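You operate a simulated robot arm through the tools that you are given. There is no shell and no other tool. Be economical: measure what you need, move in short steps, check, and stop when the job is done.

You run a simulated two-armed robot. Do the job below in one go: nothing can be reset, and whatever is moved stays where it is left.

## Task
Take the purple cloth from the top of the side bench and lay it out flat on the top of the repair bench.

Only the result counts: the job must be done as asked and must still hold three seconds after the hand-in. Knocking over, shifting, dropping, spilling or breaking anything else fails it. Flat cloth is picked up by pressing the open fingertips on it (5 to 10 N) and closing them slowly along it; thin cloth reads only 2 to 8 mm in the jaws.

## Robot
Two 7-joint arms with two-finger parallel grippers on one trunk, on a base that drives. Base frame: it is fixed to the floor where the robot stands at the start and does not move with it; the origin is under the middle of the robot, x ahead of it, y to its left, z up. Readings come in cm, degrees, newtons and seconds.
The left shoulder is at the start at [7, 13.4, 125.1], the right one opposite. Places, roughly: top of the repair bench [50, 70, 90]. Payload 1.57 kg a hand.
Tool frame (each hand has its own): the origin (TCP) lies between the finger pads and is the grasp point; the fingertips stand 3 cm ahead of it; z points along the fingers, y is the line along which they close. The gripper opens to 8 cm. The fingers are 1.7 cm wide and 1.2 cm thick; the gripper's body (4 by 8.2 cm) begins 8 cm behind the TCP.
Orientation is told as [roll, pitch, yaw] about the base's x, y, z axes, in that order, counted from this pose: with the fingers straight down and closing along the base's y, the tool's x points along the base's -x, its y along +y and its z along -z.

## Interface
- The arms move only by the tool play_rows. It takes "left_moves", "right_moves" or both (then of equal length, played together; a hand with none holds still); each is one flat list of numbers, 7 for each row, row after row: the shift along the tool's x, y, z in cm, then the turn, a rotation vector about the tool's x, y, z in degrees, then the opening in per cent of the stroke, from 0 (shut) to 100 (fully open). In form: [x, y, z, rx, ry, rz, gripper, x, y, z, rx, ry, rz, gripper, ...]. A call has 1 to 12 rows; each row is the pose to reach, as a shift and turn from the pose commanded when the call began, along the tool's axes at that moment. Each row takes 0.2 s and may step no farther than 5 cm and 8.6 degrees from the row before; otherwise, or with a gripper value out of range, the whole call is refused. Where a pose cannot be reached the arm comes as near as it can. A force on the tool above 40 N (or 10 N above the force at the start of the call, whichever is more), or a blocked arm, ends the call early, and 0.2 s more pass. Each finger travels about 15.3 cm/s and halts on what it meets, pressing with about 27 N; the grip force reading is that of the motor and also rises with nothing between the fingers. The clock runs only during rows and for 0.2 s after the last one: add rows that repeat a pose to give the fingers time. The reply holds the time, the measured pose of the TCP, the force on the tool along the base axes, the opening and the grip force, in the units named above and with some noise, with the torque about the TCP (base axes, N m) and any sound that the robot's microphone picked up, and new pictures: "show" is both (left out), scene, wrist or none (wrist: the cameras of the hands that moved).
- Cameras (640 x 400 px; columns grow to the right, rows downward): "scene" is now at [10.13, 3.27, 144.23]; the picture's right is [0.45, -0.89, 0.00], its down [-0.77, -0.39, -0.50] and it looks along [0.45, 0.23, -0.86] (base axes); focal length 285 px, centre (320, 200). "left" rides on the left gripper at [7.2, 0.7, -12.2] in its tool frame; the picture's right is [-0.09, 1.00, 0.00], its down [-0.84, -0.08, -0.54] and it looks along [-0.54, -0.05, 0.84] (tool axes); focal length 238 px, centre (320, 200). "right" rides on the right gripper at [7.2, -0.7, -12.2] in its tool frame; the picture's right is [0.09, 1.00, 0.00], its down [-0.84, 0.08, -0.54] and it looks along [-0.54, 0.05, 0.84] (tool axes); focal length 238 px, centre (320, 200). There is no depth. A picture from a camera that has moved, and an enlarged one, comes with that camera's place and axes in the base frame and with its lens. The place of the scene camera against the robot may be out by one fixed shift of up to 1.2 cm in any direction.
- move_column(by): slides the trunk up (or, below 0, down) by that many cm; the arms and the scene camera ride with it, the base frame stays. It gives what a move gives, with no picture.
- roll_base(legs): drives the robot by 1 to 6 legs, each [ahead, left, turn to the left] in cm, cm and degrees, along the robot's own axes; the way and the turn of a leg run together, so that a leg with both is an arc; at most 150 cm and 180 degrees a leg. The arms and the cameras ride along, it lands a little off, and it stops where it bumps. It gives what a move gives, and a new picture of the scene camera.
- head_to(pan, tilt): turns the head with the scene camera to pan (to the left, within 86 degrees either way) and tilt (down, from -29 to 69), counted from straight ahead of the robot. It gives what a move gives, and a new picture of the scene camera.
- inspect(camera, box): a new picture of the part [left, top, right, bottom] of that camera's present view, enlarged. The clock stands still meanwhile.
- finish_job(): hands the job in; it is judged then, once.

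Work in short steps. Places have to be worked out from the pictures, the camera data and where the tool is seen: move nearer, look again, correct. Check each grasp and each placing, and mend what went wrong. You have 120 turns and 260 pictures in all, those below and enlarged ones among them. Open the grippers and draw the arms clear of the work before you hand the job in, unless the task says otherwise; then end with one line.

The tools are called after ">>>" as a command line: name --argument value ..., lists and objects as JSON in quotes. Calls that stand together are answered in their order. play_rows: Moves the arms, as the interface text tells. Its arguments: {"type":"object","properties":{"left_moves":{"type":"array","items":{"type":"number"}},"right_moves":{"type":"array","items":{"type":"number"}},"show":{"type":"string","enum":["both","scene","wrist","none"]}},"required":[]} The other tools are called the same way: move_column (by) slides the trunk up or down; roll_base (legs) drives the base; head_to (pan, tilt) turns the head that bears the scene camera; inspect (camera, box) takes an enlarged picture of a part of a camera's view; finish_job () hands the job in.

At the start:

```text
t: 0.0
left_ee_pos: [27.74, 33.8, 115.32]
left_tcp_rot: [0.0, 0.0, 0.0]
left_wrist_force: [0.0, 0.5, 0.8]
left_wrist_torque: [-0.02, -0.01, -0.04]
left_finger_gap: 8.01
left_finger_force: 0.1
right_ee_pos: [41.28, 1.68, 111.47]
right_tcp_rot: [0.0, 0.0, 0.0]
right_wrist_force: [0.1, -0.3, 0.8]
right_wrist_torque: [-0.03, -0.01, -0.01]
right_finger_gap: 7.99
right_finger_force: 0.0
trunk travel left (down, up): [-82.5, 11.5]
robot x, y, heading: [0.12, -0.24, 0.1]
head pan, tilt: [26.9, 59.7]
```

scene: 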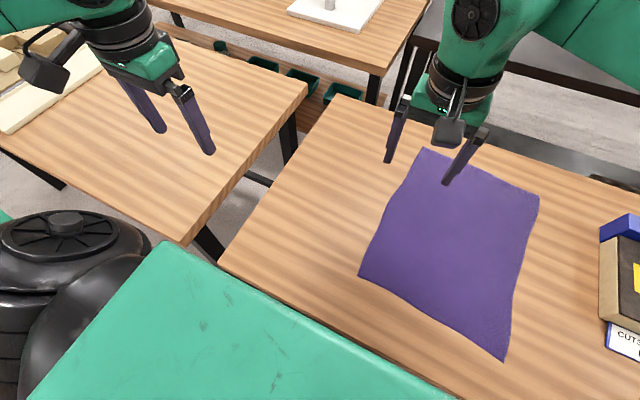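
right: 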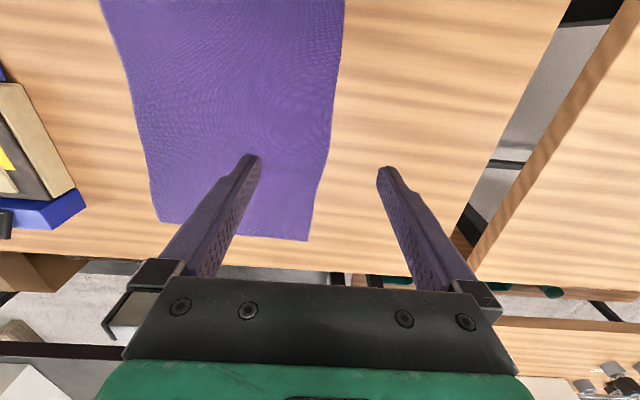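
left: 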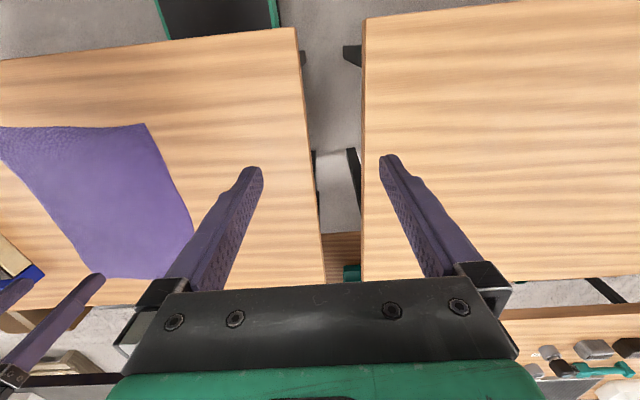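

I judge the cloth to lie on the near bench at about x 28–72, y −30–3. First I look left at the repair bench and at the right side too.

>>> head_to --pan 60 --tilt 40

>>> head_to --pan -10 --tilt 50

```text
t: 1.0
left_ee_pos: [27.75, 33.96, 115.33]
left_tcp_rot: [0.0, 0.0, 0.0]
left_wrist_force: [0.3, 0.3, 0.9]
left_wrist_torque: [0.02, -0.01, -0.02]
left_finger_gap: 8.0
left_finger_force: 0.1
right_ee_pos: [41.21, 1.67, 111.38]
right_tcp_rot: [0.0, 0.0, 0.0]
right_wrist_force: [-0.4, 0.8, -1.1]
right_wrist_torque: [-0.02, -0.04, -0.01]
right_finger_gap: 8.02
right_finger_force: 0.1
trunk travel left (down, up): [-82.5, 11.5]
robot x, y, heading: [-0.05, -0.1, 0.1]
head pan, tilt: [60.0, 40.0]
camera scene: at [8.4, 7.58, 146.86], right [0.87, -0.5, 0.0], down [-0.32, -0.56, -0.77], along [0.38, 0.66, -0.64], focal length 285 px, centre (320, 200)
```

scene: 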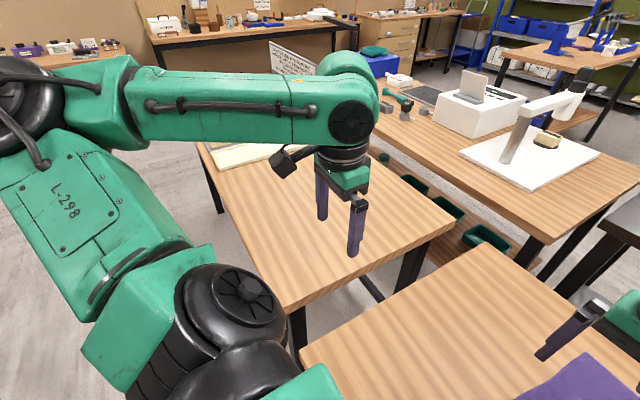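

```text
t: 2.4
left_ee_pos: [27.76, 33.92, 115.24]
left_tcp_rot: [0.0, 0.1, 0.1]
left_wrist_force: [0.1, 0.9, -0.3]
left_wrist_torque: [-0.01, 0.01, 0.04]
left_finger_gap: 8.0
left_finger_force: 0.1
right_ee_pos: [41.15, 1.7, 111.42]
right_tcp_rot: [0.0, 0.1, 0.1]
right_wrist_force: [-1.8, -0.4, -0.1]
right_wrist_torque: [-0.01, 0.03, 0.0]
right_finger_gap: 8.01
right_finger_force: 0.0
trunk travel left (down, up): [-82.5, 11.5]
robot x, y, heading: [-0.1, 0.06, 0.1]
head pan, tilt: [-10.0, 50.0]
camera scene: at [11.74, -1.1, 145.45], right [-0.17, -0.98, 0.0], down [-0.75, 0.13, -0.64], along [0.63, -0.11, -0.77], focal length 285 px, centre (320, 200)
```

scene: 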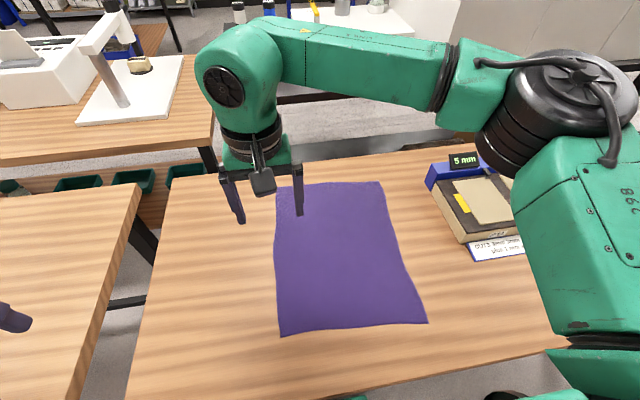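

The repair bench is the one to the left (right edge y≈42); the cloth's near short edge is at x≈28. I'll shift the robot 13 cm right to centre it on the cloth, then view straight ahead.

>>> roll_base --legs '[[0, -13, 0]]'

>>> head_to --pan 0 --tilt 62

```text
t: 3.7
left_ee_pos: [27.75, 21.19, 115.17]
left_tcp_rot: [-0.1, 0.1, 0.1]
left_wrist_force: [-0.3, 0.7, -0.6]
left_wrist_torque: [-0.03, -0.02, -0.02]
left_finger_gap: 8.0
left_finger_force: 0.0
right_ee_pos: [41.21, -11.19, 111.52]
right_tcp_rot: [-0.2, 0.0, 0.2]
right_wrist_force: [0.1, -1.0, -0.5]
right_wrist_torque: [-0.01, -0.04, 0.01]
right_finger_gap: 8.0
right_finger_force: 0.1
trunk travel left (down, up): [-82.5, 11.5]
robot x, y, heading: [0.19, -12.95, 0.2]
head pan, tilt: [-10.0, 50.0]
camera scene: at [11.75, -13.92, 145.45], right [-0.17, -0.99, 0.0], down [-0.75, 0.13, -0.64], along [0.63, -0.11, -0.77], focal length 285 px, centre (320, 200)
```

scene: 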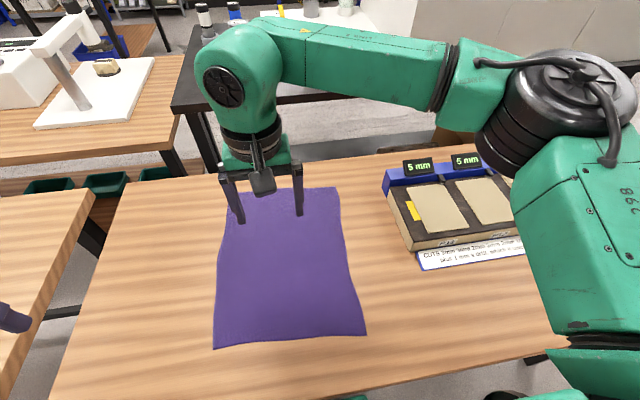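

```text
t: 4.4
left_ee_pos: [27.67, 20.89, 115.4]
left_tcp_rot: [0.1, 0.0, 0.1]
left_wrist_force: [0.0, -0.5, 0.1]
left_wrist_torque: [0.03, -0.03, 0.01]
left_finger_gap: 8.0
left_finger_force: 0.0
right_ee_pos: [41.1, -11.39, 111.37]
right_tcp_rot: [-0.1, 0.0, 0.2]
right_wrist_force: [1.1, -0.5, -0.1]
right_wrist_torque: [0.02, 0.02, -0.02]
right_finger_gap: 8.01
right_finger_force: 0.2
trunk travel left (down, up): [-82.5, 11.5]
robot x, y, heading: [-0.39, -13.23, -0.1]
head pan, tilt: [0.0, 62.0]
camera scene: at [10.59, -12.96, 143.96], right [0.0, -1.0, 0.0], down [-0.88, 0.0, -0.47], along [0.47, 0.0, -0.88], focal length 285 px, centre (320, 200)
```

scene: 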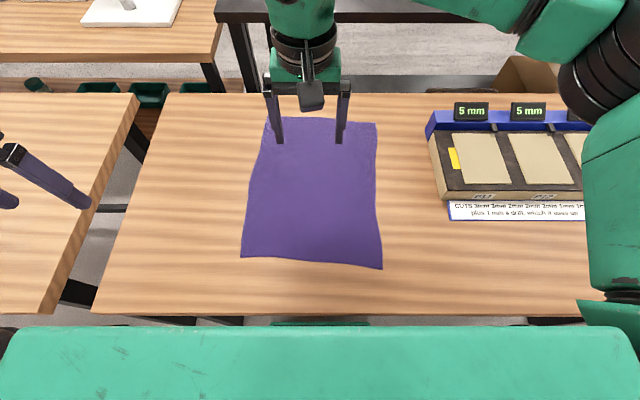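

Near corners are about [29.6, 4.9] and [26.9, −27]. I move both hands above points just inside those corners while turning them 90° so they close along x.

>>> play_rows --left_moves '[-0.44, -1.72, 1.58, 0, 0, 8.18, 100, -0.87, -3.44, 3.16, 0, 0, 16.36, 100, -1.31, -5.15, 4.75, 0, 0, 24.5, 100, -1.75, -6.87, 6.33, 0, 0, 32.7, 100, -2.18, -8.59, 7.9, 0, 0, 40.9, 90, -2.62, -10.3, 9.5, 0, 0, 49.1, 80, -3.05, -12.0, 11.1, 0, 0, 57.3, 70, -3.49, -13.7, 12.7, 0, 0, 65.5, 60, -3.93, -15.5, 14.2, 0, 0, 73.6, 50, -4.36, -17.2, 15.8, 0, 0, 81.8, 40, -4.8, -18.9, 17.4, 0, 0, 90, 40]' --right_moves '[0.96, -1.15, 1.2, 0, 0, -8.18, 100, 1.93, -2.29, 2.4, 0, 0, -16.36, 100, 2.89, -3.44, 3.65, 0, 0, -24.5, 100, 3.86, -4.58, 4.9, 0, 0, -32.7, 100, 4.82, -5.73, 6.1, 0, 0, -40.9, 90, 5.78, -6.87, 7.3, 0, 0, -49.1, 80, 6.75, -8.0, 8.5, 0, 0, -57.3, 70, 7.7, -9.2, 9.7, 0, 0, -65.5, 60, 8.7, -10.3, 11, 0, 0, -73.6, 50, 9.6, -11.5, 12.2, 0, 0, -81.8, 40, 10.6, -12.6, 13.4, 0, 0, -90, 40]'

```text
t: 6.8
left_ee_pos: [34.24, 2.35, 98.74]
left_tcp_rot: [0.0, 0.0, -90.0]
left_wrist_force: [0.3, -0.3, -1.4]
left_wrist_torque: [0.02, 0.0, -0.01]
left_finger_gap: 3.21
left_finger_force: 0.1
left hand out of reach, approached as far as the arm can: row 2, 3, 4, 5, 6, 7, 8, 9, 10, 11
right_ee_pos: [24.03, -22.07, 93.34]
right_tcp_rot: [-1.1, 0.1, 89.8]
right_wrist_force: [0.1, -0.4, 0.6]
right_wrist_torque: [0.0, -0.01, 0.02]
right_finger_gap: 3.2
right_finger_force: 0.0
right hand out of reach, approached as far as the arm can: row 8, 9, 10, 11
trunk travel left (down, up): [-82.5, 11.5]
robot x, y, heading: [-0.23, -12.85, -0.0]
head pan, tilt: [0.0, 62.0]
camera scene: at [10.71, -12.81, 143.95], right [0.0, -1.0, 0.0], down [-0.88, 0.0, -0.47], along [0.47, 0.0, -0.88], focal length 285 px, centre (320, 200)
camera right: at [24.47, -29.26, 105.58], right [-1.0, -0.09, -0.02], down [-0.08, 0.84, 0.54], along [-0.03, 0.54, -0.84], focal length 238 px, centre (320, 200)
camera left: at [34.93, 9.52, 110.94], right [1.0, -0.09, 0.0], down [-0.08, -0.84, 0.54], along [-0.05, -0.54, -0.84], focal length 238 px, centre (320, 200)
```

scene: 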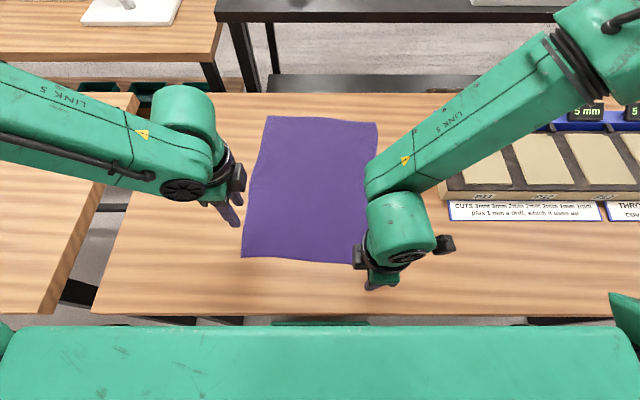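
right: 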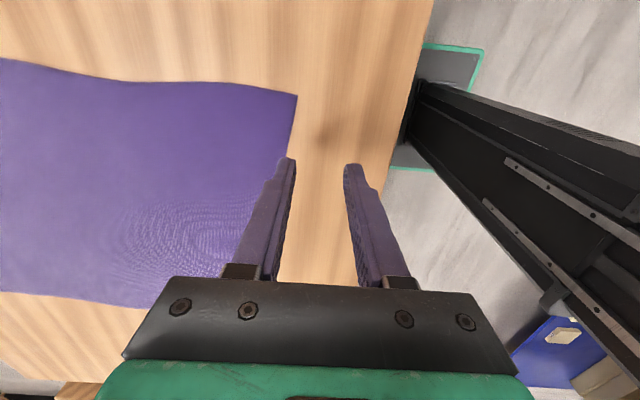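
left: 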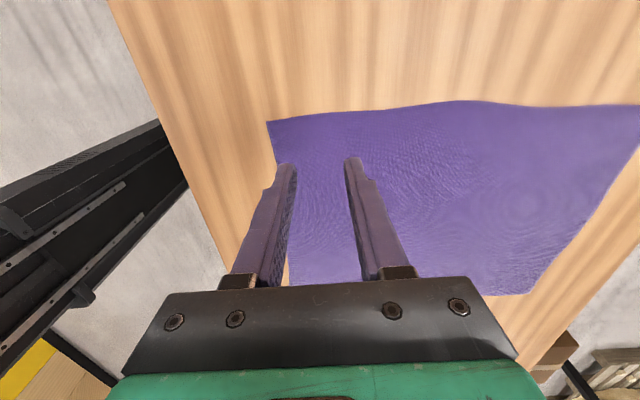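

Close to the body the hands hit reach limits, so I back the base 14 cm and re-approach.

>>> roll_base --legs '[[-14, 0, 0]]'

```text
t: 8.2
left_ee_pos: [20.42, 2.32, 98.74]
left_tcp_rot: [-0.1, 0.1, -89.9]
left_wrist_force: [0.0, 0.6, 0.3]
left_wrist_torque: [-0.01, 0.03, 0.01]
left_finger_gap: 3.22
left_finger_force: 0.2
right_ee_pos: [10.21, -22.18, 93.36]
right_tcp_rot: [-1.0, 0.1, 89.7]
right_wrist_force: [-0.7, 0.6, 0.1]
right_wrist_torque: [-0.02, 0.05, -0.01]
right_finger_gap: 3.18
right_finger_force: 0.0
trunk travel left (down, up): [-82.5, 11.5]
robot x, y, heading: [-14.02, -13.14, 0.1]
head pan, tilt: [0.0, 62.0]
camera scene: at [-3.14, -12.93, 143.93], right [0.0, -1.0, 0.0], down [-0.88, 0.0, -0.47], along [0.47, 0.0, -0.88], focal length 285 px, centre (320, 200)
```

scene: 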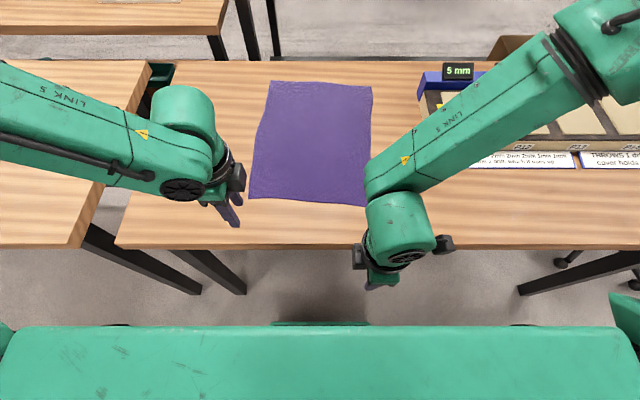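

Comparing wrist and scene rays, the bench top is nearer z≈85, with corners at about [28.6, 3.6] and [26.2, −26]. I move both hands above the grip points at z≈97.

>>> play_rows --left_moves '[-0.3, 2.7, 0.3, 0, 0, 0, 40, -0.6, 5.4, 0.5, 0, 0, 0, 40, -0.8, 8.1, 0.7, 0, 0, 0, 40, -1.1, 10.9, 0.7, 0, 0, 0, 40, -1.1, 10.9, 0.7, 0, 0, 0, 40]' --right_moves '[0, 0, -3.6, 0, 0, 0, 40, 0.3, -4.8, -3.6, 0, 0, 0, 40, 0.5, -9.5, -3.6, 0, 0, 0, 40, 0.8, -14.3, -3.6, 0, 0, 0, 40, 1, -19, -3.6, 0, 0, 0, 40]'

```text
t: 9.4
left_ee_pos: [31.25, 1.25, 98.18]
left_tcp_rot: [0.1, 0.0, -90.0]
left_wrist_force: [0.5, 1.3, 0.5]
left_wrist_torque: [-0.04, 0.01, 0.02]
left_finger_gap: 3.2
left_finger_force: 0.1
right_ee_pos: [11.76, -21.1, 91.72]
right_tcp_rot: [-1.8, 0.0, 89.4]
right_wrist_force: [0.1, 0.2, 0.5]
right_wrist_torque: [-0.01, 0.0, -0.03]
right_finger_gap: 3.2
right_finger_force: 0.0
right hand out of reach, approached as far as the arm can: row 1, 2, 3, 4, 5
trunk travel left (down, up): [-82.5, 11.5]
robot x, y, heading: [-14.22, -13.66, 0.1]
head pan, tilt: [0.0, 62.0]
camera scene: at [-3.38, -12.84, 143.95], right [0.0, -1.0, 0.0], down [-0.88, 0.0, -0.47], along [0.47, 0.0, -0.88], focal length 285 px, centre (320, 200)
camera right: at [11.9, -28.37, 103.9], right [-1.0, -0.08, -0.03], down [-0.09, 0.84, 0.54], along [-0.02, 0.54, -0.84], focal length 238 px, centre (320, 200)
camera left: at [31.95, 8.38, 110.3], right [1.0, -0.09, 0.0], down [-0.08, -0.84, 0.54], along [-0.05, -0.54, -0.84], focal length 238 px, centre (320, 200)
```

scene: 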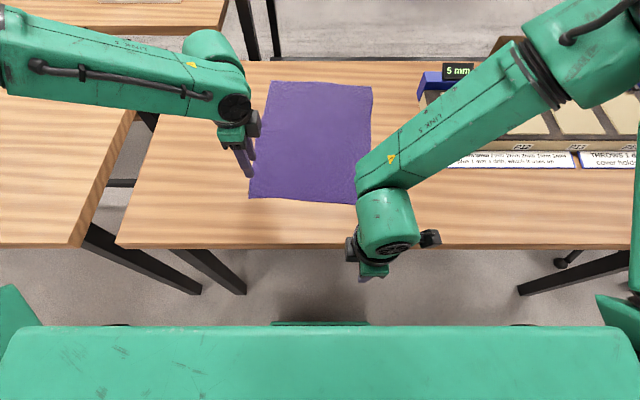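
right: 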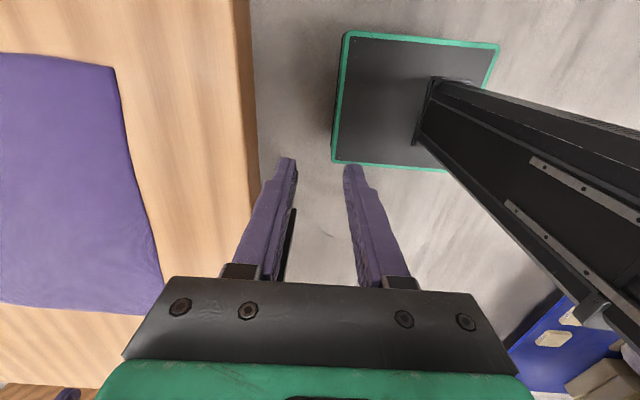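
left: 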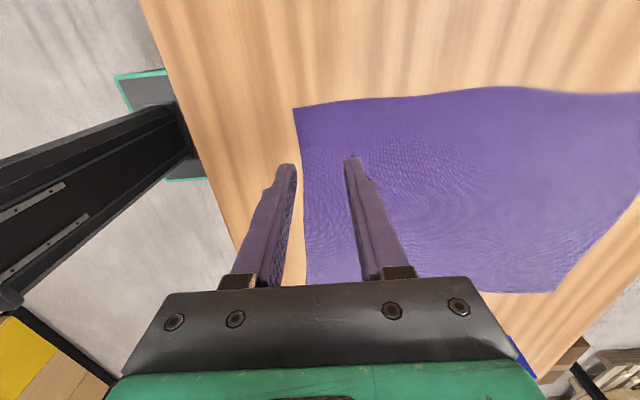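

The right arm is stuck at a joint limit with this turn. I turn it back to yaw 0 while moving it up and forward.

>>> play_rows --right_moves '[0, 0, -0.7, 0, 0, 8.1, 40, 0, 0, -1.4, 0, 0, 16.2, 40, 0, 0, -2.0, 0, 0, 24.3, 40, 0, 0, -3, 0, 0, 32.4, 40, 0, 0, -4, 0, 0, 40.5, 40, 0.3, -2, -5, 0, 0, 48.6, 40, 0.5, -5, -6, 0, 0, 56.7, 40, 0.8, -8, -6.5, 0, 0, 64.8, 40, 1, -11, -7, 0, 0, 72.9, 40, 1.3, -14.5, -7, 0, 0, 81, 40, 1.5, -18, -7, 0, 0, 89, 40]' --show "scene"

```text
t: 11.8
left_ee_pos: [31.33, 1.22, 98.06]
left_tcp_rot: [-0.1, 0.1, -89.8]
left_wrist_force: [0.1, -0.1, 0.4]
left_wrist_torque: [-0.01, 0.0, 0.0]
left_finger_gap: 3.19
left_finger_force: 0.0
right_ee_pos: [29.07, -22.84, 99.6]
right_tcp_rot: [0.1, -1.0, 0.5]
right_wrist_force: [0.0, 0.0, 0.4]
right_wrist_torque: [0.01, 0.0, 0.0]
right_finger_gap: 3.2
right_finger_force: 0.1
trunk travel left (down, up): [-82.5, 11.5]
robot x, y, heading: [-14.04, -13.15, 0.2]
head pan, tilt: [0.0, 62.0]
camera scene: at [-3.3, -12.91, 143.95], right [0.0, -1.0, 0.0], down [-0.88, 0.0, -0.47], along [0.47, 0.0, -0.88], focal length 285 px, centre (320, 200)
```

scene: 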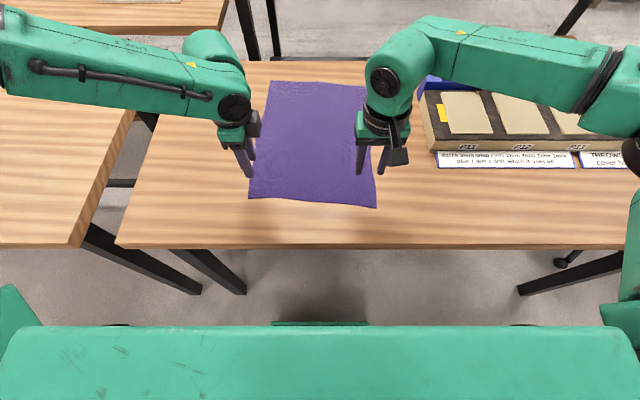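

Now I turn the right hand by −90° about its tool z again in this roomier place.

>>> play_rows --right_moves '[0, 0, 0, 0, 0, -8.2, 40, 0, 0, 0, 0, 0, -16.4, 40, 0, 0, 0, 0, 0, -24.6, 40, 0, 0, 0, 0, 0, -32.8, 40, 0, 0, 0, 0, 0, -41, 40, 0, 0, 0, 0, 0, -49.2, 40, 0, 0, 0, 0, 0, -57.4, 40, 0, 0, 0, 0, 0, -65.6, 40, 0, 0, 0, 0, 0, -73.8, 40, 0, 0, 0, 0, 0, -82, 40, 0, 0, 0, 0, 0, -89.5, 40]' --show "wrist"

```text
t: 14.2
left_ee_pos: [30.99, 1.13, 98.31]
left_tcp_rot: [0.1, 0.1, -90.0]
left_wrist_force: [-0.6, 0.2, 0.5]
left_wrist_torque: [-0.01, -0.04, -0.01]
left_finger_gap: 3.18
left_finger_force: 0.1
right_ee_pos: [14.97, -20.41, 94.05]
right_tcp_rot: [-5.6, -1.4, 84.0]
right_wrist_force: [-0.4, -0.5, -0.9]
right_wrist_torque: [-0.03, 0.01, -0.01]
right_finger_gap: 3.21
right_finger_force: 0.0
right hand out of reach, approached as far as the arm can: row 6, 7, 8, 9, 10, 11
trunk travel left (down, up): [-82.5, 11.5]
robot x, y, heading: [-14.26, -12.94, -0.0]
head pan, tilt: [0.0, 62.0]
camera right: at [13.53, -27.91, 106.1], right [-1.0, 0.01, -0.1], down [-0.04, 0.83, 0.55], along [0.09, 0.55, -0.83], focal length 238 px, centre (320, 200)
```

right: 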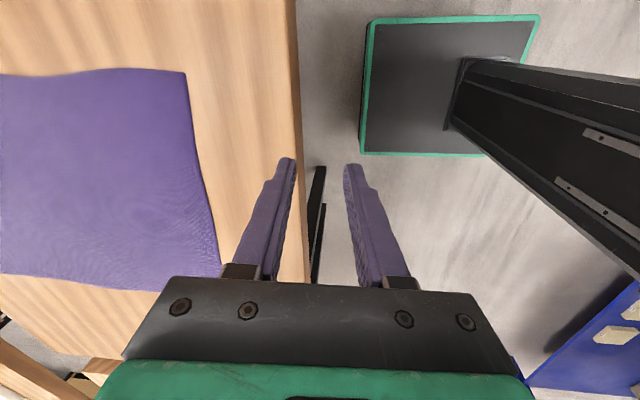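

That direction is limited; I'll use the opposite turn (yaw −90, same closing line). Back to 0 first.

>>> play_rows --right_moves '[0, 0, -0.7, 0, 0, 8.1, 40, 0, 0, -1.4, 0, 0, 16.2, 40, 0, 0, -2.0, 0, 0, 24.3, 40, 0, 0, -3, 0, 0, 32.4, 40, 0, 0, -4, 0, 0, 40.5, 40, 0.3, -2, -5, 0, 0, 48.6, 40, 0.5, -5, -5, 0, 0, 56.7, 40, 0.8, -8, -5, 0, 0, 64.8, 40, 1, -11, -5, 0, 0, 72.9, 40, 2, -14, -5, 0, 0, 81, 40, 2.5, -14, -5, 0, 0, 84, 40]' --show "none"

>>> play_rows --right_moves '[0, 0, 0, 0, 0, 8.2, 40, 0, 0, 0, 0, 0, 16.4, 40, 0, 0, 0, 0, 0, 24.6, 40, 0, 0, 0, 0, 0, 32.8, 40, 0, 0, 0, 0, 0, 41, 40, 0, 0, 0, 0, 0, 49.2, 40, 0, 0, 0, 0, 0, 57.4, 40, 0, 0, 0, 0, 0, 65.6, 40, 0, 0, 0, 0, 0, 73.8, 40, 0, 0, 0, 0, 0, 82, 40, 0, 0, 0, 0, 0, 90, 40]' --show "wrist"

```text
t: 16.6
left_ee_pos: [31.32, 1.15, 98.25]
left_tcp_rot: [0.0, 0.0, -89.9]
left_wrist_force: [-0.2, 0.2, 0.4]
left_wrist_torque: [0.01, -0.02, 0.03]
left_finger_gap: 3.21
left_finger_force: 0.0
right_ee_pos: [28.5, -24.64, 100.19]
right_tcp_rot: [0.8, -5.4, -0.2]
right_wrist_force: [-1.1, -0.3, 0.3]
right_wrist_torque: [0.01, 0.02, 0.0]
right_finger_gap: 3.2
right_finger_force: 0.1
trunk travel left (down, up): [-82.5, 11.5]
robot x, y, heading: [-13.9, -12.8, 0.2]
head pan, tilt: [0.0, 62.0]
```

```text
t: 19.0
left_ee_pos: [31.24, 1.15, 98.22]
left_tcp_rot: [-0.1, 0.0, -90.0]
left_wrist_force: [0.0, -0.3, 0.2]
left_wrist_torque: [0.01, 0.02, 0.0]
left_finger_gap: 3.23
left_finger_force: 0.0
right_ee_pos: [28.45, -24.74, 100.09]
right_tcp_rot: [5.5, 0.7, -90.2]
right_wrist_force: [1.0, 0.0, -0.2]
right_wrist_torque: [0.0, 0.0, 0.01]
right_finger_gap: 3.21
right_finger_force: 0.2
trunk travel left (down, up): [-82.5, 11.5]
robot x, y, heading: [-14.13, -13.34, 0.2]
head pan, tilt: [0.0, 62.0]
camera right: at [26.75, -17.69, 112.24], right [0.99, 0.09, 0.1], down [0.02, -0.84, 0.54], along [0.13, -0.53, -0.84], focal length 238 px, centre (320, 200)
```

right: 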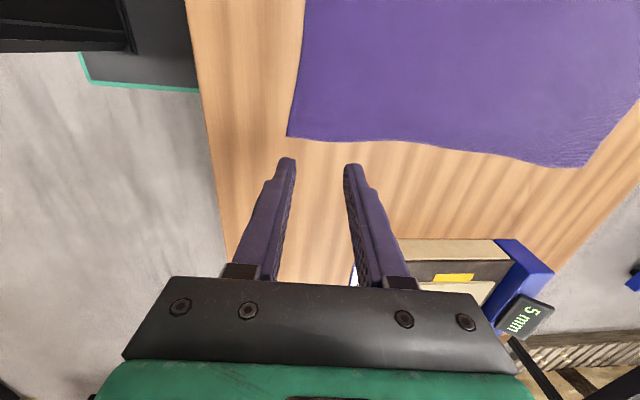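

This turn works. I level the right hand's 5.5° tilt, centre it on its corner, and lower both to TCP z≈92.5.

>>> play_rows --left_moves '[0, 0, 2, 0, 0, 0, 40, 0, 0, 4, 0, 0, 0, 40, 0, 0, 5.7, 0, 0, 0, 40, 0, 0, 5.7, 0, 0, 0, 40]' --right_moves '[0.7, 0, 2, 2, 0, 0, 40, 1.4, 0.1, 4, 4, 0, 0, 40, 1.9, 0.2, 6, 5.5, 0.5, 0, 40, 1.9, 0.2, 7.6, 5.5, 0.5, 0, 40]'

```text
t: 20.0
left_ee_pos: [30.48, 1.82, 93.07]
left_tcp_rot: [0.1, 0.0, -89.9]
left_wrist_force: [-1.0, 0.5, 0.3]
left_wrist_torque: [0.0, -0.01, 0.0]
left_finger_gap: 3.19
left_finger_force: 0.1
left hand out of reach, approached as far as the arm can: row 3, 4
right_ee_pos: [29.53, -22.63, 92.64]
right_tcp_rot: [-0.1, 1.1, -90.1]
right_wrist_force: [0.4, 0.7, -0.1]
right_wrist_torque: [-0.02, -0.05, 0.06]
right_finger_gap: 3.22
right_finger_force: 0.0
trunk travel left (down, up): [-82.5, 11.5]
robot x, y, heading: [-13.93, -13.2, -0.0]
head pan, tilt: [0.0, 62.0]
camera scene: at [-3.4, -12.96, 143.96], right [0.0, -1.0, 0.0], down [-0.88, 0.0, -0.47], along [0.47, 0.0, -0.88], focal length 285 px, centre (320, 200)
camera right: at [28.83, -15.83, 104.96], right [1.0, 0.09, 0.0], down [0.08, -0.85, 0.52], along [0.05, -0.52, -0.85], focal length 238 px, centre (320, 200)
camera left: at [31.12, 8.98, 105.26], right [1.0, -0.09, 0.0], down [-0.08, -0.84, 0.54], along [-0.05, -0.54, -0.84], focal length 238 px, centre (320, 200)
```

scene: 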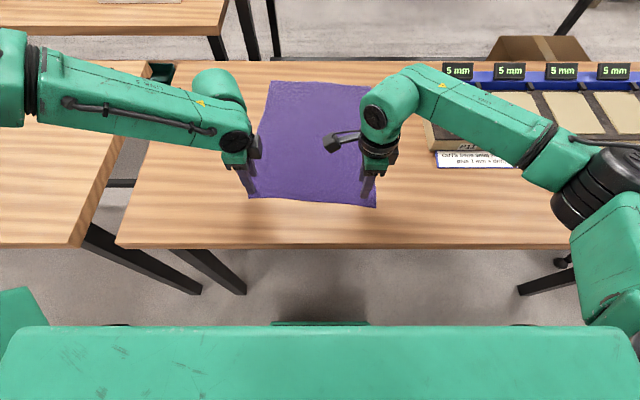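
right: 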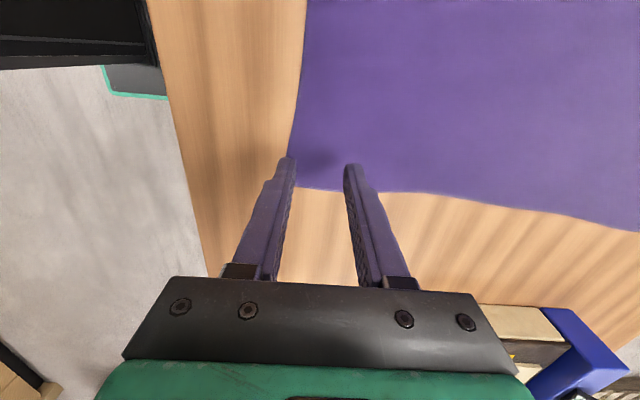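
left: 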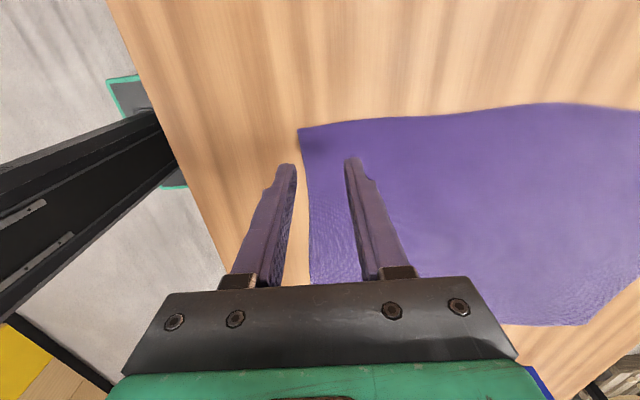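

The left hand is near its limit with yaw −90; by symmetry yaw +90 should be good. I raise it and turn it by 180°.

>>> play_rows --left_moves '[0, 0, -2, 0, 0, -8, 40, 0, 0, -4, 0, 0, -16, 40, 0, 0, -6, 0, 0, -24, 40, 0, 0, -7, 0, 0, -32, 40, 0, 0, -7, 0, 0, -40, 40, 0, 0, -7, 0, 0, -48, 40, 0, 0, -7, 0, 0, -56, 40, 0, 0, -7, 0, 0, -64, 40, 0, 0, -7, 0, 0, -72, 40, 0, 0, -7, 0, 0, -80, 40, 0, 0, -7, 0, 0, -88, 40]' --show "none"

>>> play_rows --left_moves '[0, 0, 0, 0, 0, -8.4, 40, 0, 0, 0, 0, 0, -16.8, 40, 0, 0, 0, 0, 0, -25.2, 40, 0, 0, 0, 0, 0, -33.6, 40, 0, 0, 0, 0, 0, -42, 40, 0, 0, 0, 0, 0, -50.4, 40, 0, 0, 0, 0, 0, -58.8, 40, 0, 0, 0, 0, 0, -67.2, 40, 0, 0, 0, 0, 0, -75.6, 40, 0, 0, 0, 0, 0, -84, 40, 0, 0, 0, 0, 0, -92, 40]' --show "wrist"

```text
t: 22.4
left_ee_pos: [30.49, 1.86, 100.12]
left_tcp_rot: [0.1, -0.1, -1.7]
left_wrist_force: [-0.4, -0.4, -0.3]
left_wrist_torque: [0.0, -0.01, 0.01]
left_finger_gap: 3.21
left_finger_force: 0.0
right_ee_pos: [29.55, -22.75, 92.64]
right_tcp_rot: [-0.2, 1.2, -90.0]
right_wrist_force: [0.9, -0.4, 0.0]
right_wrist_torque: [-0.02, 0.03, 0.04]
right_finger_gap: 3.22
right_finger_force: 0.0
trunk travel left (down, up): [-82.5, 11.5]
robot x, y, heading: [-13.91, -12.93, 0.4]
head pan, tilt: [0.0, 62.0]
```

```text
t: 24.8
left_ee_pos: [30.44, 1.92, 100.09]
left_tcp_rot: [-0.1, 0.0, 90.3]
left_wrist_force: [1.2, -0.8, 0.1]
left_wrist_torque: [0.0, 0.02, 0.01]
left_finger_gap: 3.19
left_finger_force: 0.0
right_ee_pos: [29.51, -22.76, 92.61]
right_tcp_rot: [-0.1, 1.2, -90.0]
right_wrist_force: [0.1, 0.2, 0.5]
right_wrist_torque: [-0.02, 0.01, 0.01]
right_finger_gap: 3.21
right_finger_force: 0.1
trunk travel left (down, up): [-82.5, 11.5]
robot x, y, heading: [-14.36, -13.43, 0.1]
head pan, tilt: [0.0, 62.0]
camera left: at [29.78, -5.38, 112.25], right [-1.0, 0.09, 0.0], down [0.07, 0.84, 0.54], along [0.05, 0.54, -0.84], focal length 238 px, centre (320, 200)
```

left: 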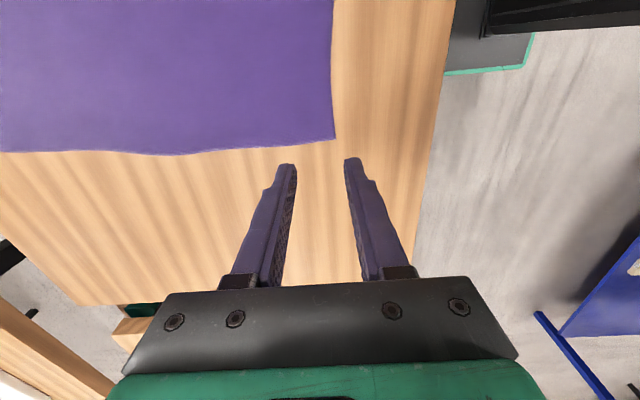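

Left works with yaw +90. I place left at [32.5, 1.2] and right at x 30.7, so both fingers of each hand are on the cloth, at z≈92.5.

>>> play_rows --left_moves '[0.4, -1, 2.5, 0, 0, 0, 40, 0.7, -2.1, 5, 0, 0, 0, 40, 0.7, -2.1, 7.5, 0, 0, 0, 40, 0.7, -2.1, 7.5, 0, 0, 0, 40]' --right_moves '[0, 0.6, 0, 0, 0, 0, 40, 0, 1.2, 0, 0, -0.5, 0, 40, 0, 1.2, 0, 0, -1.1, 0, 40, 0, 1.2, 0, 0, -1.1, 0, 40]' --show "wrist"

```text
t: 25.8
left_ee_pos: [31.53, 2.38, 93.64]
left_tcp_rot: [0.0, 0.0, 90.0]
left_wrist_force: [0.6, 0.6, -0.4]
left_wrist_torque: [0.01, -0.05, -0.03]
left_finger_gap: 3.19
left_finger_force: 0.0
left hand out of reach, approached as far as the arm can: row 2, 3, 4
right_ee_pos: [30.71, -22.68, 92.6]
right_tcp_rot: [-0.1, 0.1, -90.1]
right_wrist_force: [0.0, -0.6, 1.3]
right_wrist_torque: [-0.01, -0.02, 0.05]
right_finger_gap: 3.2
right_finger_force: 0.1
trunk travel left (down, up): [-82.5, 11.5]
robot x, y, heading: [-13.55, -13.22, 0.2]
head pan, tilt: [0.0, 62.0]
camera right: at [30.05, -15.51, 104.85], right [1.0, 0.09, 0.0], down [0.08, -0.84, 0.54], along [0.05, -0.54, -0.84], focal length 238 px, centre (320, 200)
camera left: at [30.79, -4.96, 105.81], right [-1.0, 0.09, 0.0], down [0.08, 0.84, 0.54], along [0.05, 0.54, -0.84], focal length 238 px, centre (320, 200)
```

right: 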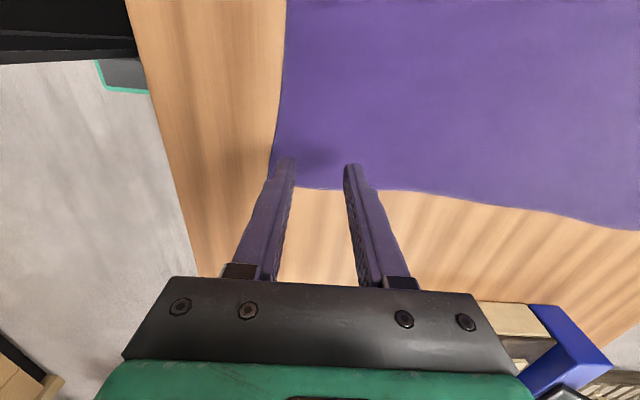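
left: 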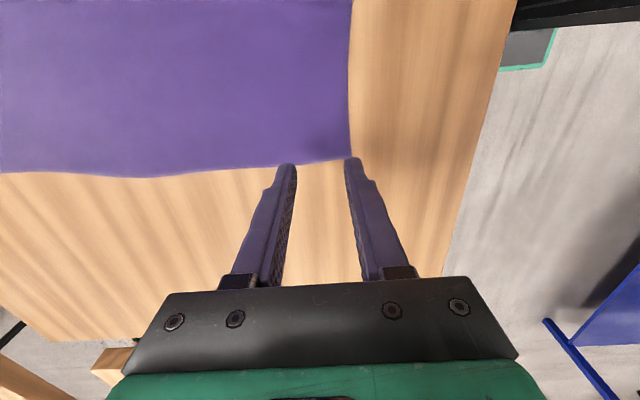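

The left arm's limit is vertical here, so I'll raise both hands to z≈105 at the right x-y and use the trunk column for the descent.

>>> play_rows --left_moves '[0, 0, -3, 0, 0, 0, 40, 0.4, -0.3, -6, 0, 0, 0, 40, 0.8, -0.6, -9, 0, 0, 0, 40, 1.2, -1, -11.4, 0, 0, 0, 40, 1.2, -1, -11.4, 0, 0, 0, 40]' --right_moves '[0, 0, -3, 0, 0, 0, 40, 0, 0, -6, 0, 0, 0, 40, 0, 0, -9, 0, 0, 0, 40, 0, 0, -12.4, 0, 0, 0, 40, 0, 0, -12.4, 0, 0, 0, 40]' --show "none"

>>> move_column --by -12

>>> inspect --camera "left" --box '[0, 0, 640, 400]'

>>> inspect --camera "scene" --box '[0, 0, 640, 400]'

```text
t: 27.0
left_ee_pos: [32.52, 1.03, 104.9]
left_tcp_rot: [-0.1, -0.1, 90.1]
left_wrist_force: [-0.4, -0.7, 0.3]
left_wrist_torque: [-0.01, -0.01, -0.03]
left_finger_gap: 3.19
left_finger_force: 0.1
right_ee_pos: [30.67, -22.72, 104.94]
right_tcp_rot: [-0.2, 0.0, -90.0]
right_wrist_force: [0.2, 0.5, 0.2]
right_wrist_torque: [0.02, -0.03, -0.03]
right_finger_gap: 3.19
right_finger_force: 0.1
trunk travel left (down, up): [-82.5, 11.5]
robot x, y, heading: [-14.29, -13.23, 0.0]
head pan, tilt: [0.0, 62.0]
```

```text
t: 28.5
left_ee_pos: [32.44, 0.96, 92.88]
left_tcp_rot: [0.0, 0.0, 90.1]
left_wrist_force: [-0.3, 0.9, 0.5]
left_wrist_torque: [0.01, 0.0, 0.03]
left_finger_gap: 3.21
left_finger_force: 0.0
right_ee_pos: [30.6, -22.71, 92.92]
right_tcp_rot: [0.0, 0.1, -90.0]
right_wrist_force: [0.3, 1.2, -0.8]
right_wrist_torque: [-0.02, -0.01, 0.0]
right_finger_gap: 3.22
right_finger_force: 0.2
trunk travel left (down, up): [-70.5, 23.5]
robot x, y, heading: [-14.17, -13.07, 0.3]
head pan, tilt: [0.0, 62.0]
```

```text
1.00 times, centred on (320, 200) of left
camera zoom: at [31.8, -6.28, 105.07], right [-1.0, 0.09, 0.0], down [0.08, 0.84, 0.54], along [0.05, 0.54, -0.84], focal length 238 px, centre (320, 200)
```

zoom: 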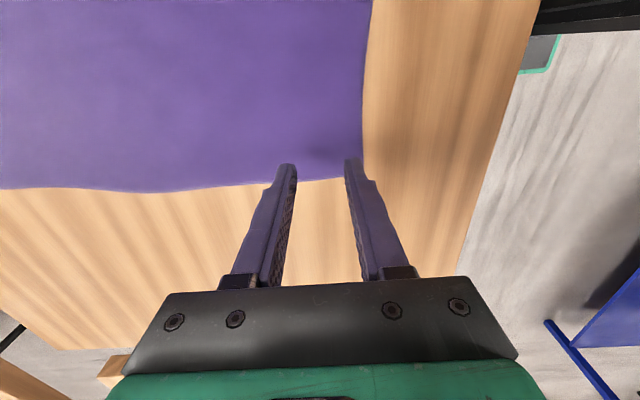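

```text
1.00 times, centred on (320, 200) of scene
camera zoom: at [-3.47, -12.93, 131.96], right [0.0, -1.0, 0.0], down [-0.88, 0.0, -0.47], along [0.47, 0.0, -0.88], focal length 285 px, centre (320, 200)
```

zoom: 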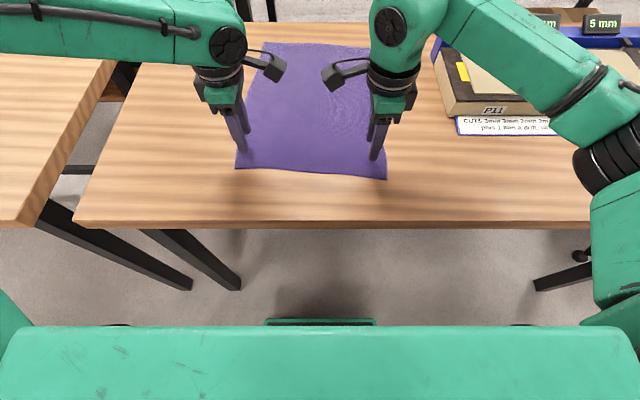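

Both hands are over the cloth corners. I lower the column in small steps watching for contact.

>>> move_column --by -3

>>> move_column --by -1

>>> inspect --camera "right" --box '[160, 50, 480, 250]'

```text
t: 29.2
left_ee_pos: [32.43, 0.98, 89.99]
left_tcp_rot: [0.1, 0.0, 90.1]
left_wrist_force: [-0.2, -0.7, 1.0]
left_wrist_torque: [0.0, -0.01, -0.01]
left_finger_gap: 3.23
left_finger_force: 0.1
right_ee_pos: [30.65, -22.68, 89.96]
right_tcp_rot: [0.0, 0.2, -90.1]
right_wrist_force: [0.3, -0.6, -0.2]
right_wrist_torque: [0.0, 0.02, 0.0]
right_finger_gap: 3.19
right_finger_force: 0.0
trunk travel left (down, up): [-67.5, 26.5]
robot x, y, heading: [-14.14, -13.3, 0.2]
head pan, tilt: [0.0, 62.0]
```

```text
t: 29.8
left_ee_pos: [32.43, 0.93, 89.14]
left_tcp_rot: [-0.4, 0.0, 90.1]
left_wrist_force: [1.0, 1.3, 13.9]
left_wrist_torque: [0.06, 0.26, -0.01]
left_finger_gap: 3.15
left_finger_force: 0.0
right_ee_pos: [30.58, -22.73, 89.1]
right_tcp_rot: [0.2, 0.2, -89.9]
right_wrist_force: [0.6, -0.6, 13.5]
right_wrist_torque: [-0.08, 0.23, 0.03]
right_finger_gap: 3.07
right_finger_force: 0.1
trunk travel left (down, up): [-66.5, 27.5]
robot x, y, heading: [-14.25, -13.12, 0.1]
head pan, tilt: [0.0, 62.0]
```

```text
2.00 times, centred on (320, 150) of right
camera zoom: at [29.79, -15.58, 101.35], right [1.0, 0.09, 0.0], down [0.08, -0.84, 0.54], along [0.05, -0.54, -0.84], focal length 477 px, centre (320, 300)
```

zoom: 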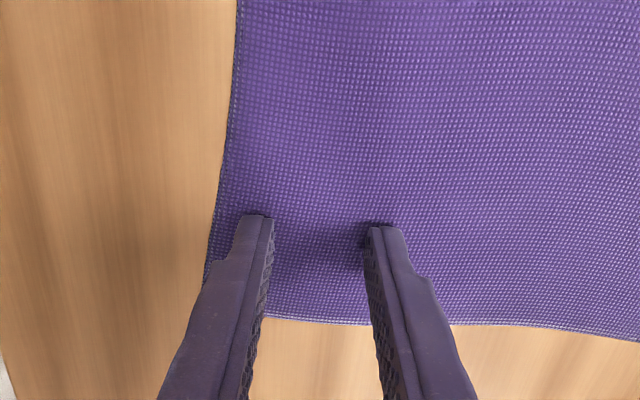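

Contact at about 14 N each, bench top z≈86. I ease slightly and close the fingers slowly.

>>> play_rows --left_moves '[0, 0, -0.05, 0, 0, 0, 40, 0, 0, -0.05, 0, 0, 0, 35, 0, 0, -0.05, 0, 0, 0, 30, 0, 0, -0.05, 0, 0, 0, 25, 0, 0, -0.05, 0, 0, 0, 20, 0, 0, -0.05, 0, 0, 0, 15, 0, 0, -0.05, 0, 0, 0, 10, 0, 0, -0.05, 0, 0, 0, 5, 0, 0, -0.05, 0, 0, 0, 0, 0, 0, -0.05, 0, 0, 0, 0]' --right_moves '[0, 0, -0.05, 0, 0, 0, 40, 0, 0, -0.05, 0, 0, 0, 35, 0, 0, -0.05, 0, 0, 0, 30, 0, 0, -0.05, 0, 0, 0, 25, 0, 0, -0.05, 0, 0, 0, 20, 0, 0, -0.05, 0, 0, 0, 15, 0, 0, -0.05, 0, 0, 0, 10, 0, 0, -0.05, 0, 0, 0, 5, 0, 0, -0.05, 0, 0, 0, 0, 0, 0, -0.05, 0, 0, 0, 0]' --show "wrist"

```text
t: 32.0
left_ee_pos: [32.14, 1.0, 89.13]
left_tcp_rot: [-0.2, 0.0, 90.1]
left_wrist_force: [-3.1, -3.0, 16.5]
left_wrist_torque: [-0.08, 0.16, -0.02]
left_finger_gap: 0.0
left_finger_force: 21.2
right_ee_pos: [30.25, -22.75, 89.15]
right_tcp_rot: [0.3, 0.2, -90.0]
right_wrist_force: [0.5, 2.6, 12.1]
right_wrist_torque: [0.08, -0.01, -0.03]
right_finger_gap: 0.95
right_finger_force: 27.5
trunk travel left (down, up): [-66.5, 27.5]
robot x, y, heading: [-13.81, -13.62, -0.1]
head pan, tilt: [0.0, 62.0]
camera right: at [29.56, -15.58, 101.36], right [1.0, 0.09, 0.0], down [0.07, -0.84, 0.54], along [0.05, -0.54, -0.84], focal length 238 px, centre (320, 200)
camera left: at [31.43, -6.29, 101.3], right [-1.0, 0.09, 0.0], down [0.07, 0.84, 0.54], along [0.05, 0.54, -0.84], focal length 238 px, centre (320, 200)
```

right: 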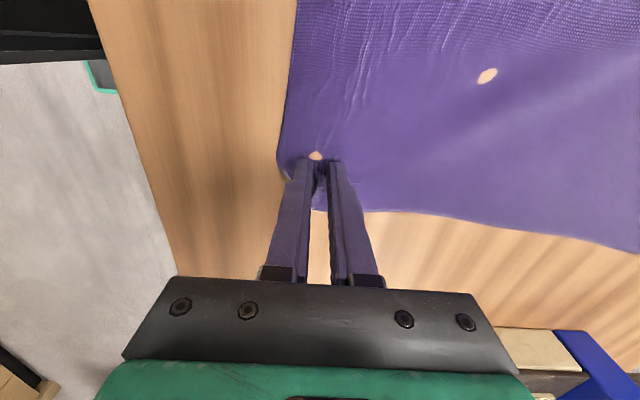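
left: 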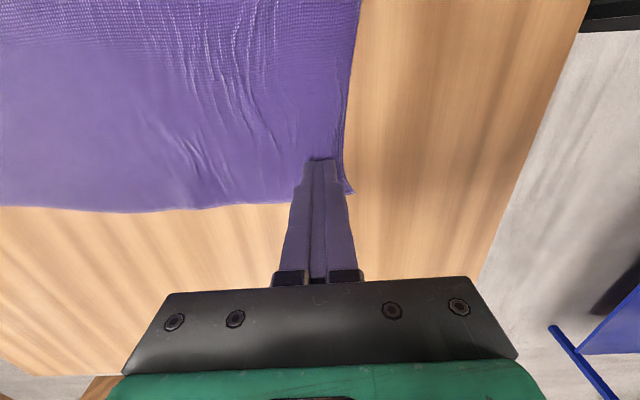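

Right holds something thick (0.95 cm); left reads 0 so probably missed. I lift both a little with the arms and look.

>>> play_rows --left_moves '[0, 0, -1, 0, 0, 0, 0, 0, 0, -3, 0, 0, 0, 0, 0, 0, -3, 0, 0, 0, 0]' --right_moves '[0, 0, -1, 0, 0, 0, 0, 0, 0, -3, 0, 0, 0, 0, 0, 0, -3, 0, 0, 0, 0]'

```text
t: 32.8
left_ee_pos: [32.51, 0.98, 91.94]
left_tcp_rot: [0.1, 0.1, 90.1]
left_wrist_force: [1.0, -0.1, 0.6]
left_wrist_torque: [0.0, 0.0, 0.0]
left_finger_gap: 0.02
left_finger_force: 21.5
right_ee_pos: [30.66, -22.73, 91.88]
right_tcp_rot: [-0.2, 0.1, -90.1]
right_wrist_force: [0.4, -0.1, 0.2]
right_wrist_torque: [-0.05, -0.01, 0.0]
right_finger_gap: 0.17
right_finger_force: 24.5
trunk travel left (down, up): [-66.5, 27.5]
robot x, y, heading: [-13.92, -13.3, 0.2]
head pan, tilt: [0.0, 62.0]
camera scene: at [-3.35, -12.92, 127.94], right [0.0, -1.0, 0.0], down [-0.88, 0.0, -0.47], along [0.47, 0.0, -0.88], focal length 285 px, centre (320, 200)
camera right: at [29.96, -15.59, 104.12], right [1.0, 0.09, 0.0], down [0.08, -0.84, 0.54], along [0.05, -0.54, -0.84], focal length 238 px, centre (320, 200)
camera left: at [31.85, -6.3, 104.03], right [-1.0, 0.09, 0.0], down [0.08, 0.84, 0.54], along [0.05, 0.54, -0.84], focal length 238 px, centre (320, 200)
```

scene: 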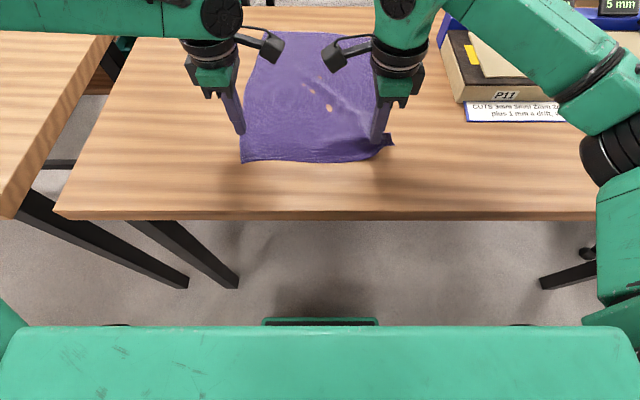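
right: 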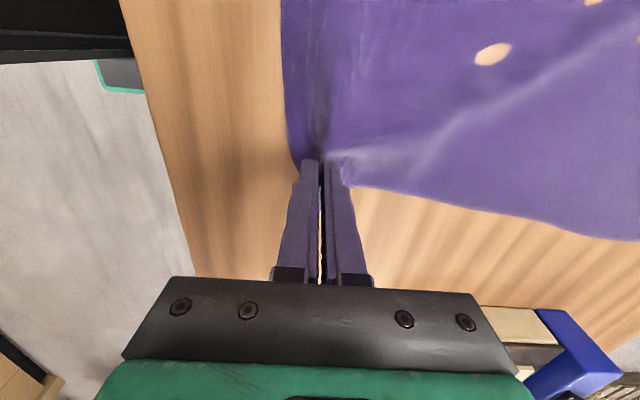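
left: 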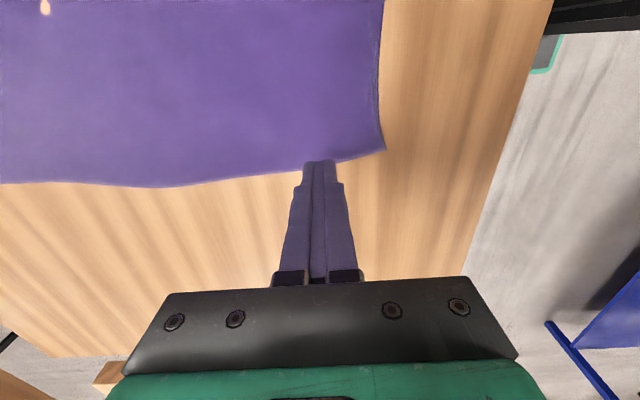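

Right hand holds the corner (0.17 cm); the left slipped off because the cloth edge had shifted to y≈1.3. I open left, move 2.2 cm inward and press more lightly.

>>> play_rows --left_moves '[0, 0, 0, 0, 0, 0, 40, 1.1, 0.7, 0, 0, 0, 0, 40, 2.2, 1.2, 0, 0, 0, 0, 40, 2.2, 1.2, 1.5, 0, 0, 0, 40, 2.2, 1.2, 2.4, 0, 0, 0, 40, 2.2, 1.2, 2.7, 0, 0, 0, 40, 2.2, 1.2, 2.7, 0, 0, 0, 40]' --show "wrist"

```text
t: 34.4
left_ee_pos: [31.25, -1.22, 89.19]
left_tcp_rot: [0.0, 0.0, 90.0]
left_wrist_force: [-1.2, 0.5, 0.2]
left_wrist_torque: [-0.02, -0.01, 0.0]
left_finger_gap: 3.19
left_finger_force: 0.1
right_ee_pos: [30.54, -22.72, 91.9]
right_tcp_rot: [-0.1, 0.1, -89.9]
right_wrist_force: [0.0, -0.2, 0.3]
right_wrist_torque: [-0.01, 0.02, -0.02]
right_finger_gap: 0.19
right_finger_force: 23.6
trunk travel left (down, up): [-66.5, 27.5]
robot x, y, heading: [-14.0, -13.15, 0.2]
head pan, tilt: [0.0, 62.0]
camera left: at [30.64, -8.42, 101.38], right [-1.0, 0.09, 0.0], down [0.08, 0.84, 0.54], along [0.05, 0.54, -0.84], focal length 238 px, centre (320, 200)
```

left: 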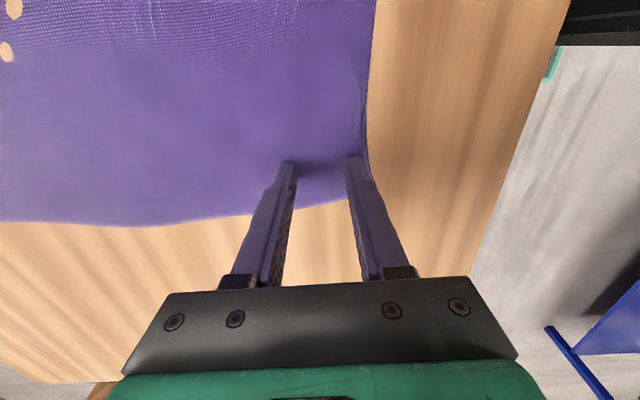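

No contact yet; the near finger sits close to the edge, so I shift 0.8 cm away from it, press 0.25 cm further and check force.

>>> play_rows --left_moves '[0, -0.8, -0.2, 0, 0, 0, 40, 0, -0.8, 0.1, 0, 0, 0, 40, 0, -0.8, 0.2, 0, 0, 0, 40, 0, -0.8, 0.2, 0, 0, 0, 40]' --show "none"

```text
t: 35.4
left_ee_pos: [31.99, -1.21, 89.21]
left_tcp_rot: [-0.2, 0.0, 90.0]
left_wrist_force: [1.5, 1.5, 9.0]
left_wrist_torque: [0.09, 0.16, -0.02]
left_finger_gap: 3.14
left_finger_force: 0.0
right_ee_pos: [30.54, -22.69, 92.04]
right_tcp_rot: [0.0, 0.1, -90.0]
right_wrist_force: [-0.1, -0.1, -0.2]
right_wrist_torque: [0.01, 0.02, -0.02]
right_finger_gap: 0.2
right_finger_force: 23.1
trunk travel left (down, up): [-66.5, 27.5]
robot x, y, heading: [-14.24, -13.16, 0.3]
head pan, tilt: [0.0, 62.0]
```

9 N: right in range. Now I close the left fingers slowly.

>>> play_rows --left_moves '[0, 0, 0, 0, 0, 0, 36, 0, 0, 0, 0, 0, 0, 32, 0, 0, 0, 0, 0, 0, 28, 0, 0, 0, 0, 0, 0, 24, 0, 0, 0, 0, 0, 0, 20, 0, 0, 0, 0, 0, 0, 16, 0, 0, 0, 0, 0, 0, 12, 0, 0, 0, 0, 0, 0, 8, 0, 0, 0, 0, 0, 0, 4, 0, 0, 0, 0, 0, 0, 0, 0, 0, 0, 0, 0, 0, 0]' --show "wrist"

```text
t: 37.8
left_ee_pos: [32.0, -1.27, 89.1]
left_tcp_rot: [-0.1, -0.2, 90.0]
left_wrist_force: [-1.0, -1.6, 13.0]
left_wrist_torque: [-0.05, 0.06, -0.03]
left_finger_gap: 0.2
left_finger_force: 23.2
right_ee_pos: [30.4, -22.67, 91.99]
right_tcp_rot: [0.1, 0.2, -90.0]
right_wrist_force: [0.9, 1.1, -0.4]
right_wrist_torque: [0.04, -0.01, -0.01]
right_finger_gap: 0.17
right_finger_force: 23.8
trunk travel left (down, up): [-66.5, 27.5]
robot x, y, heading: [-13.88, -13.22, -0.2]
head pan, tilt: [0.0, 62.0]
camera left: at [31.24, -8.5, 101.3], right [-1.0, 0.09, 0.0], down [0.08, 0.84, 0.54], along [0.05, 0.54, -0.84], focal length 238 px, centre (320, 200)
```

left: 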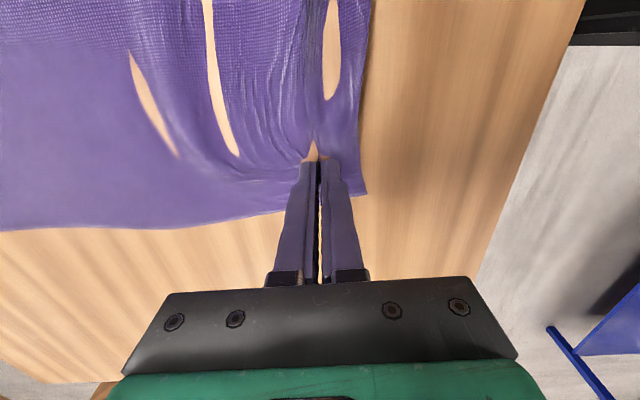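

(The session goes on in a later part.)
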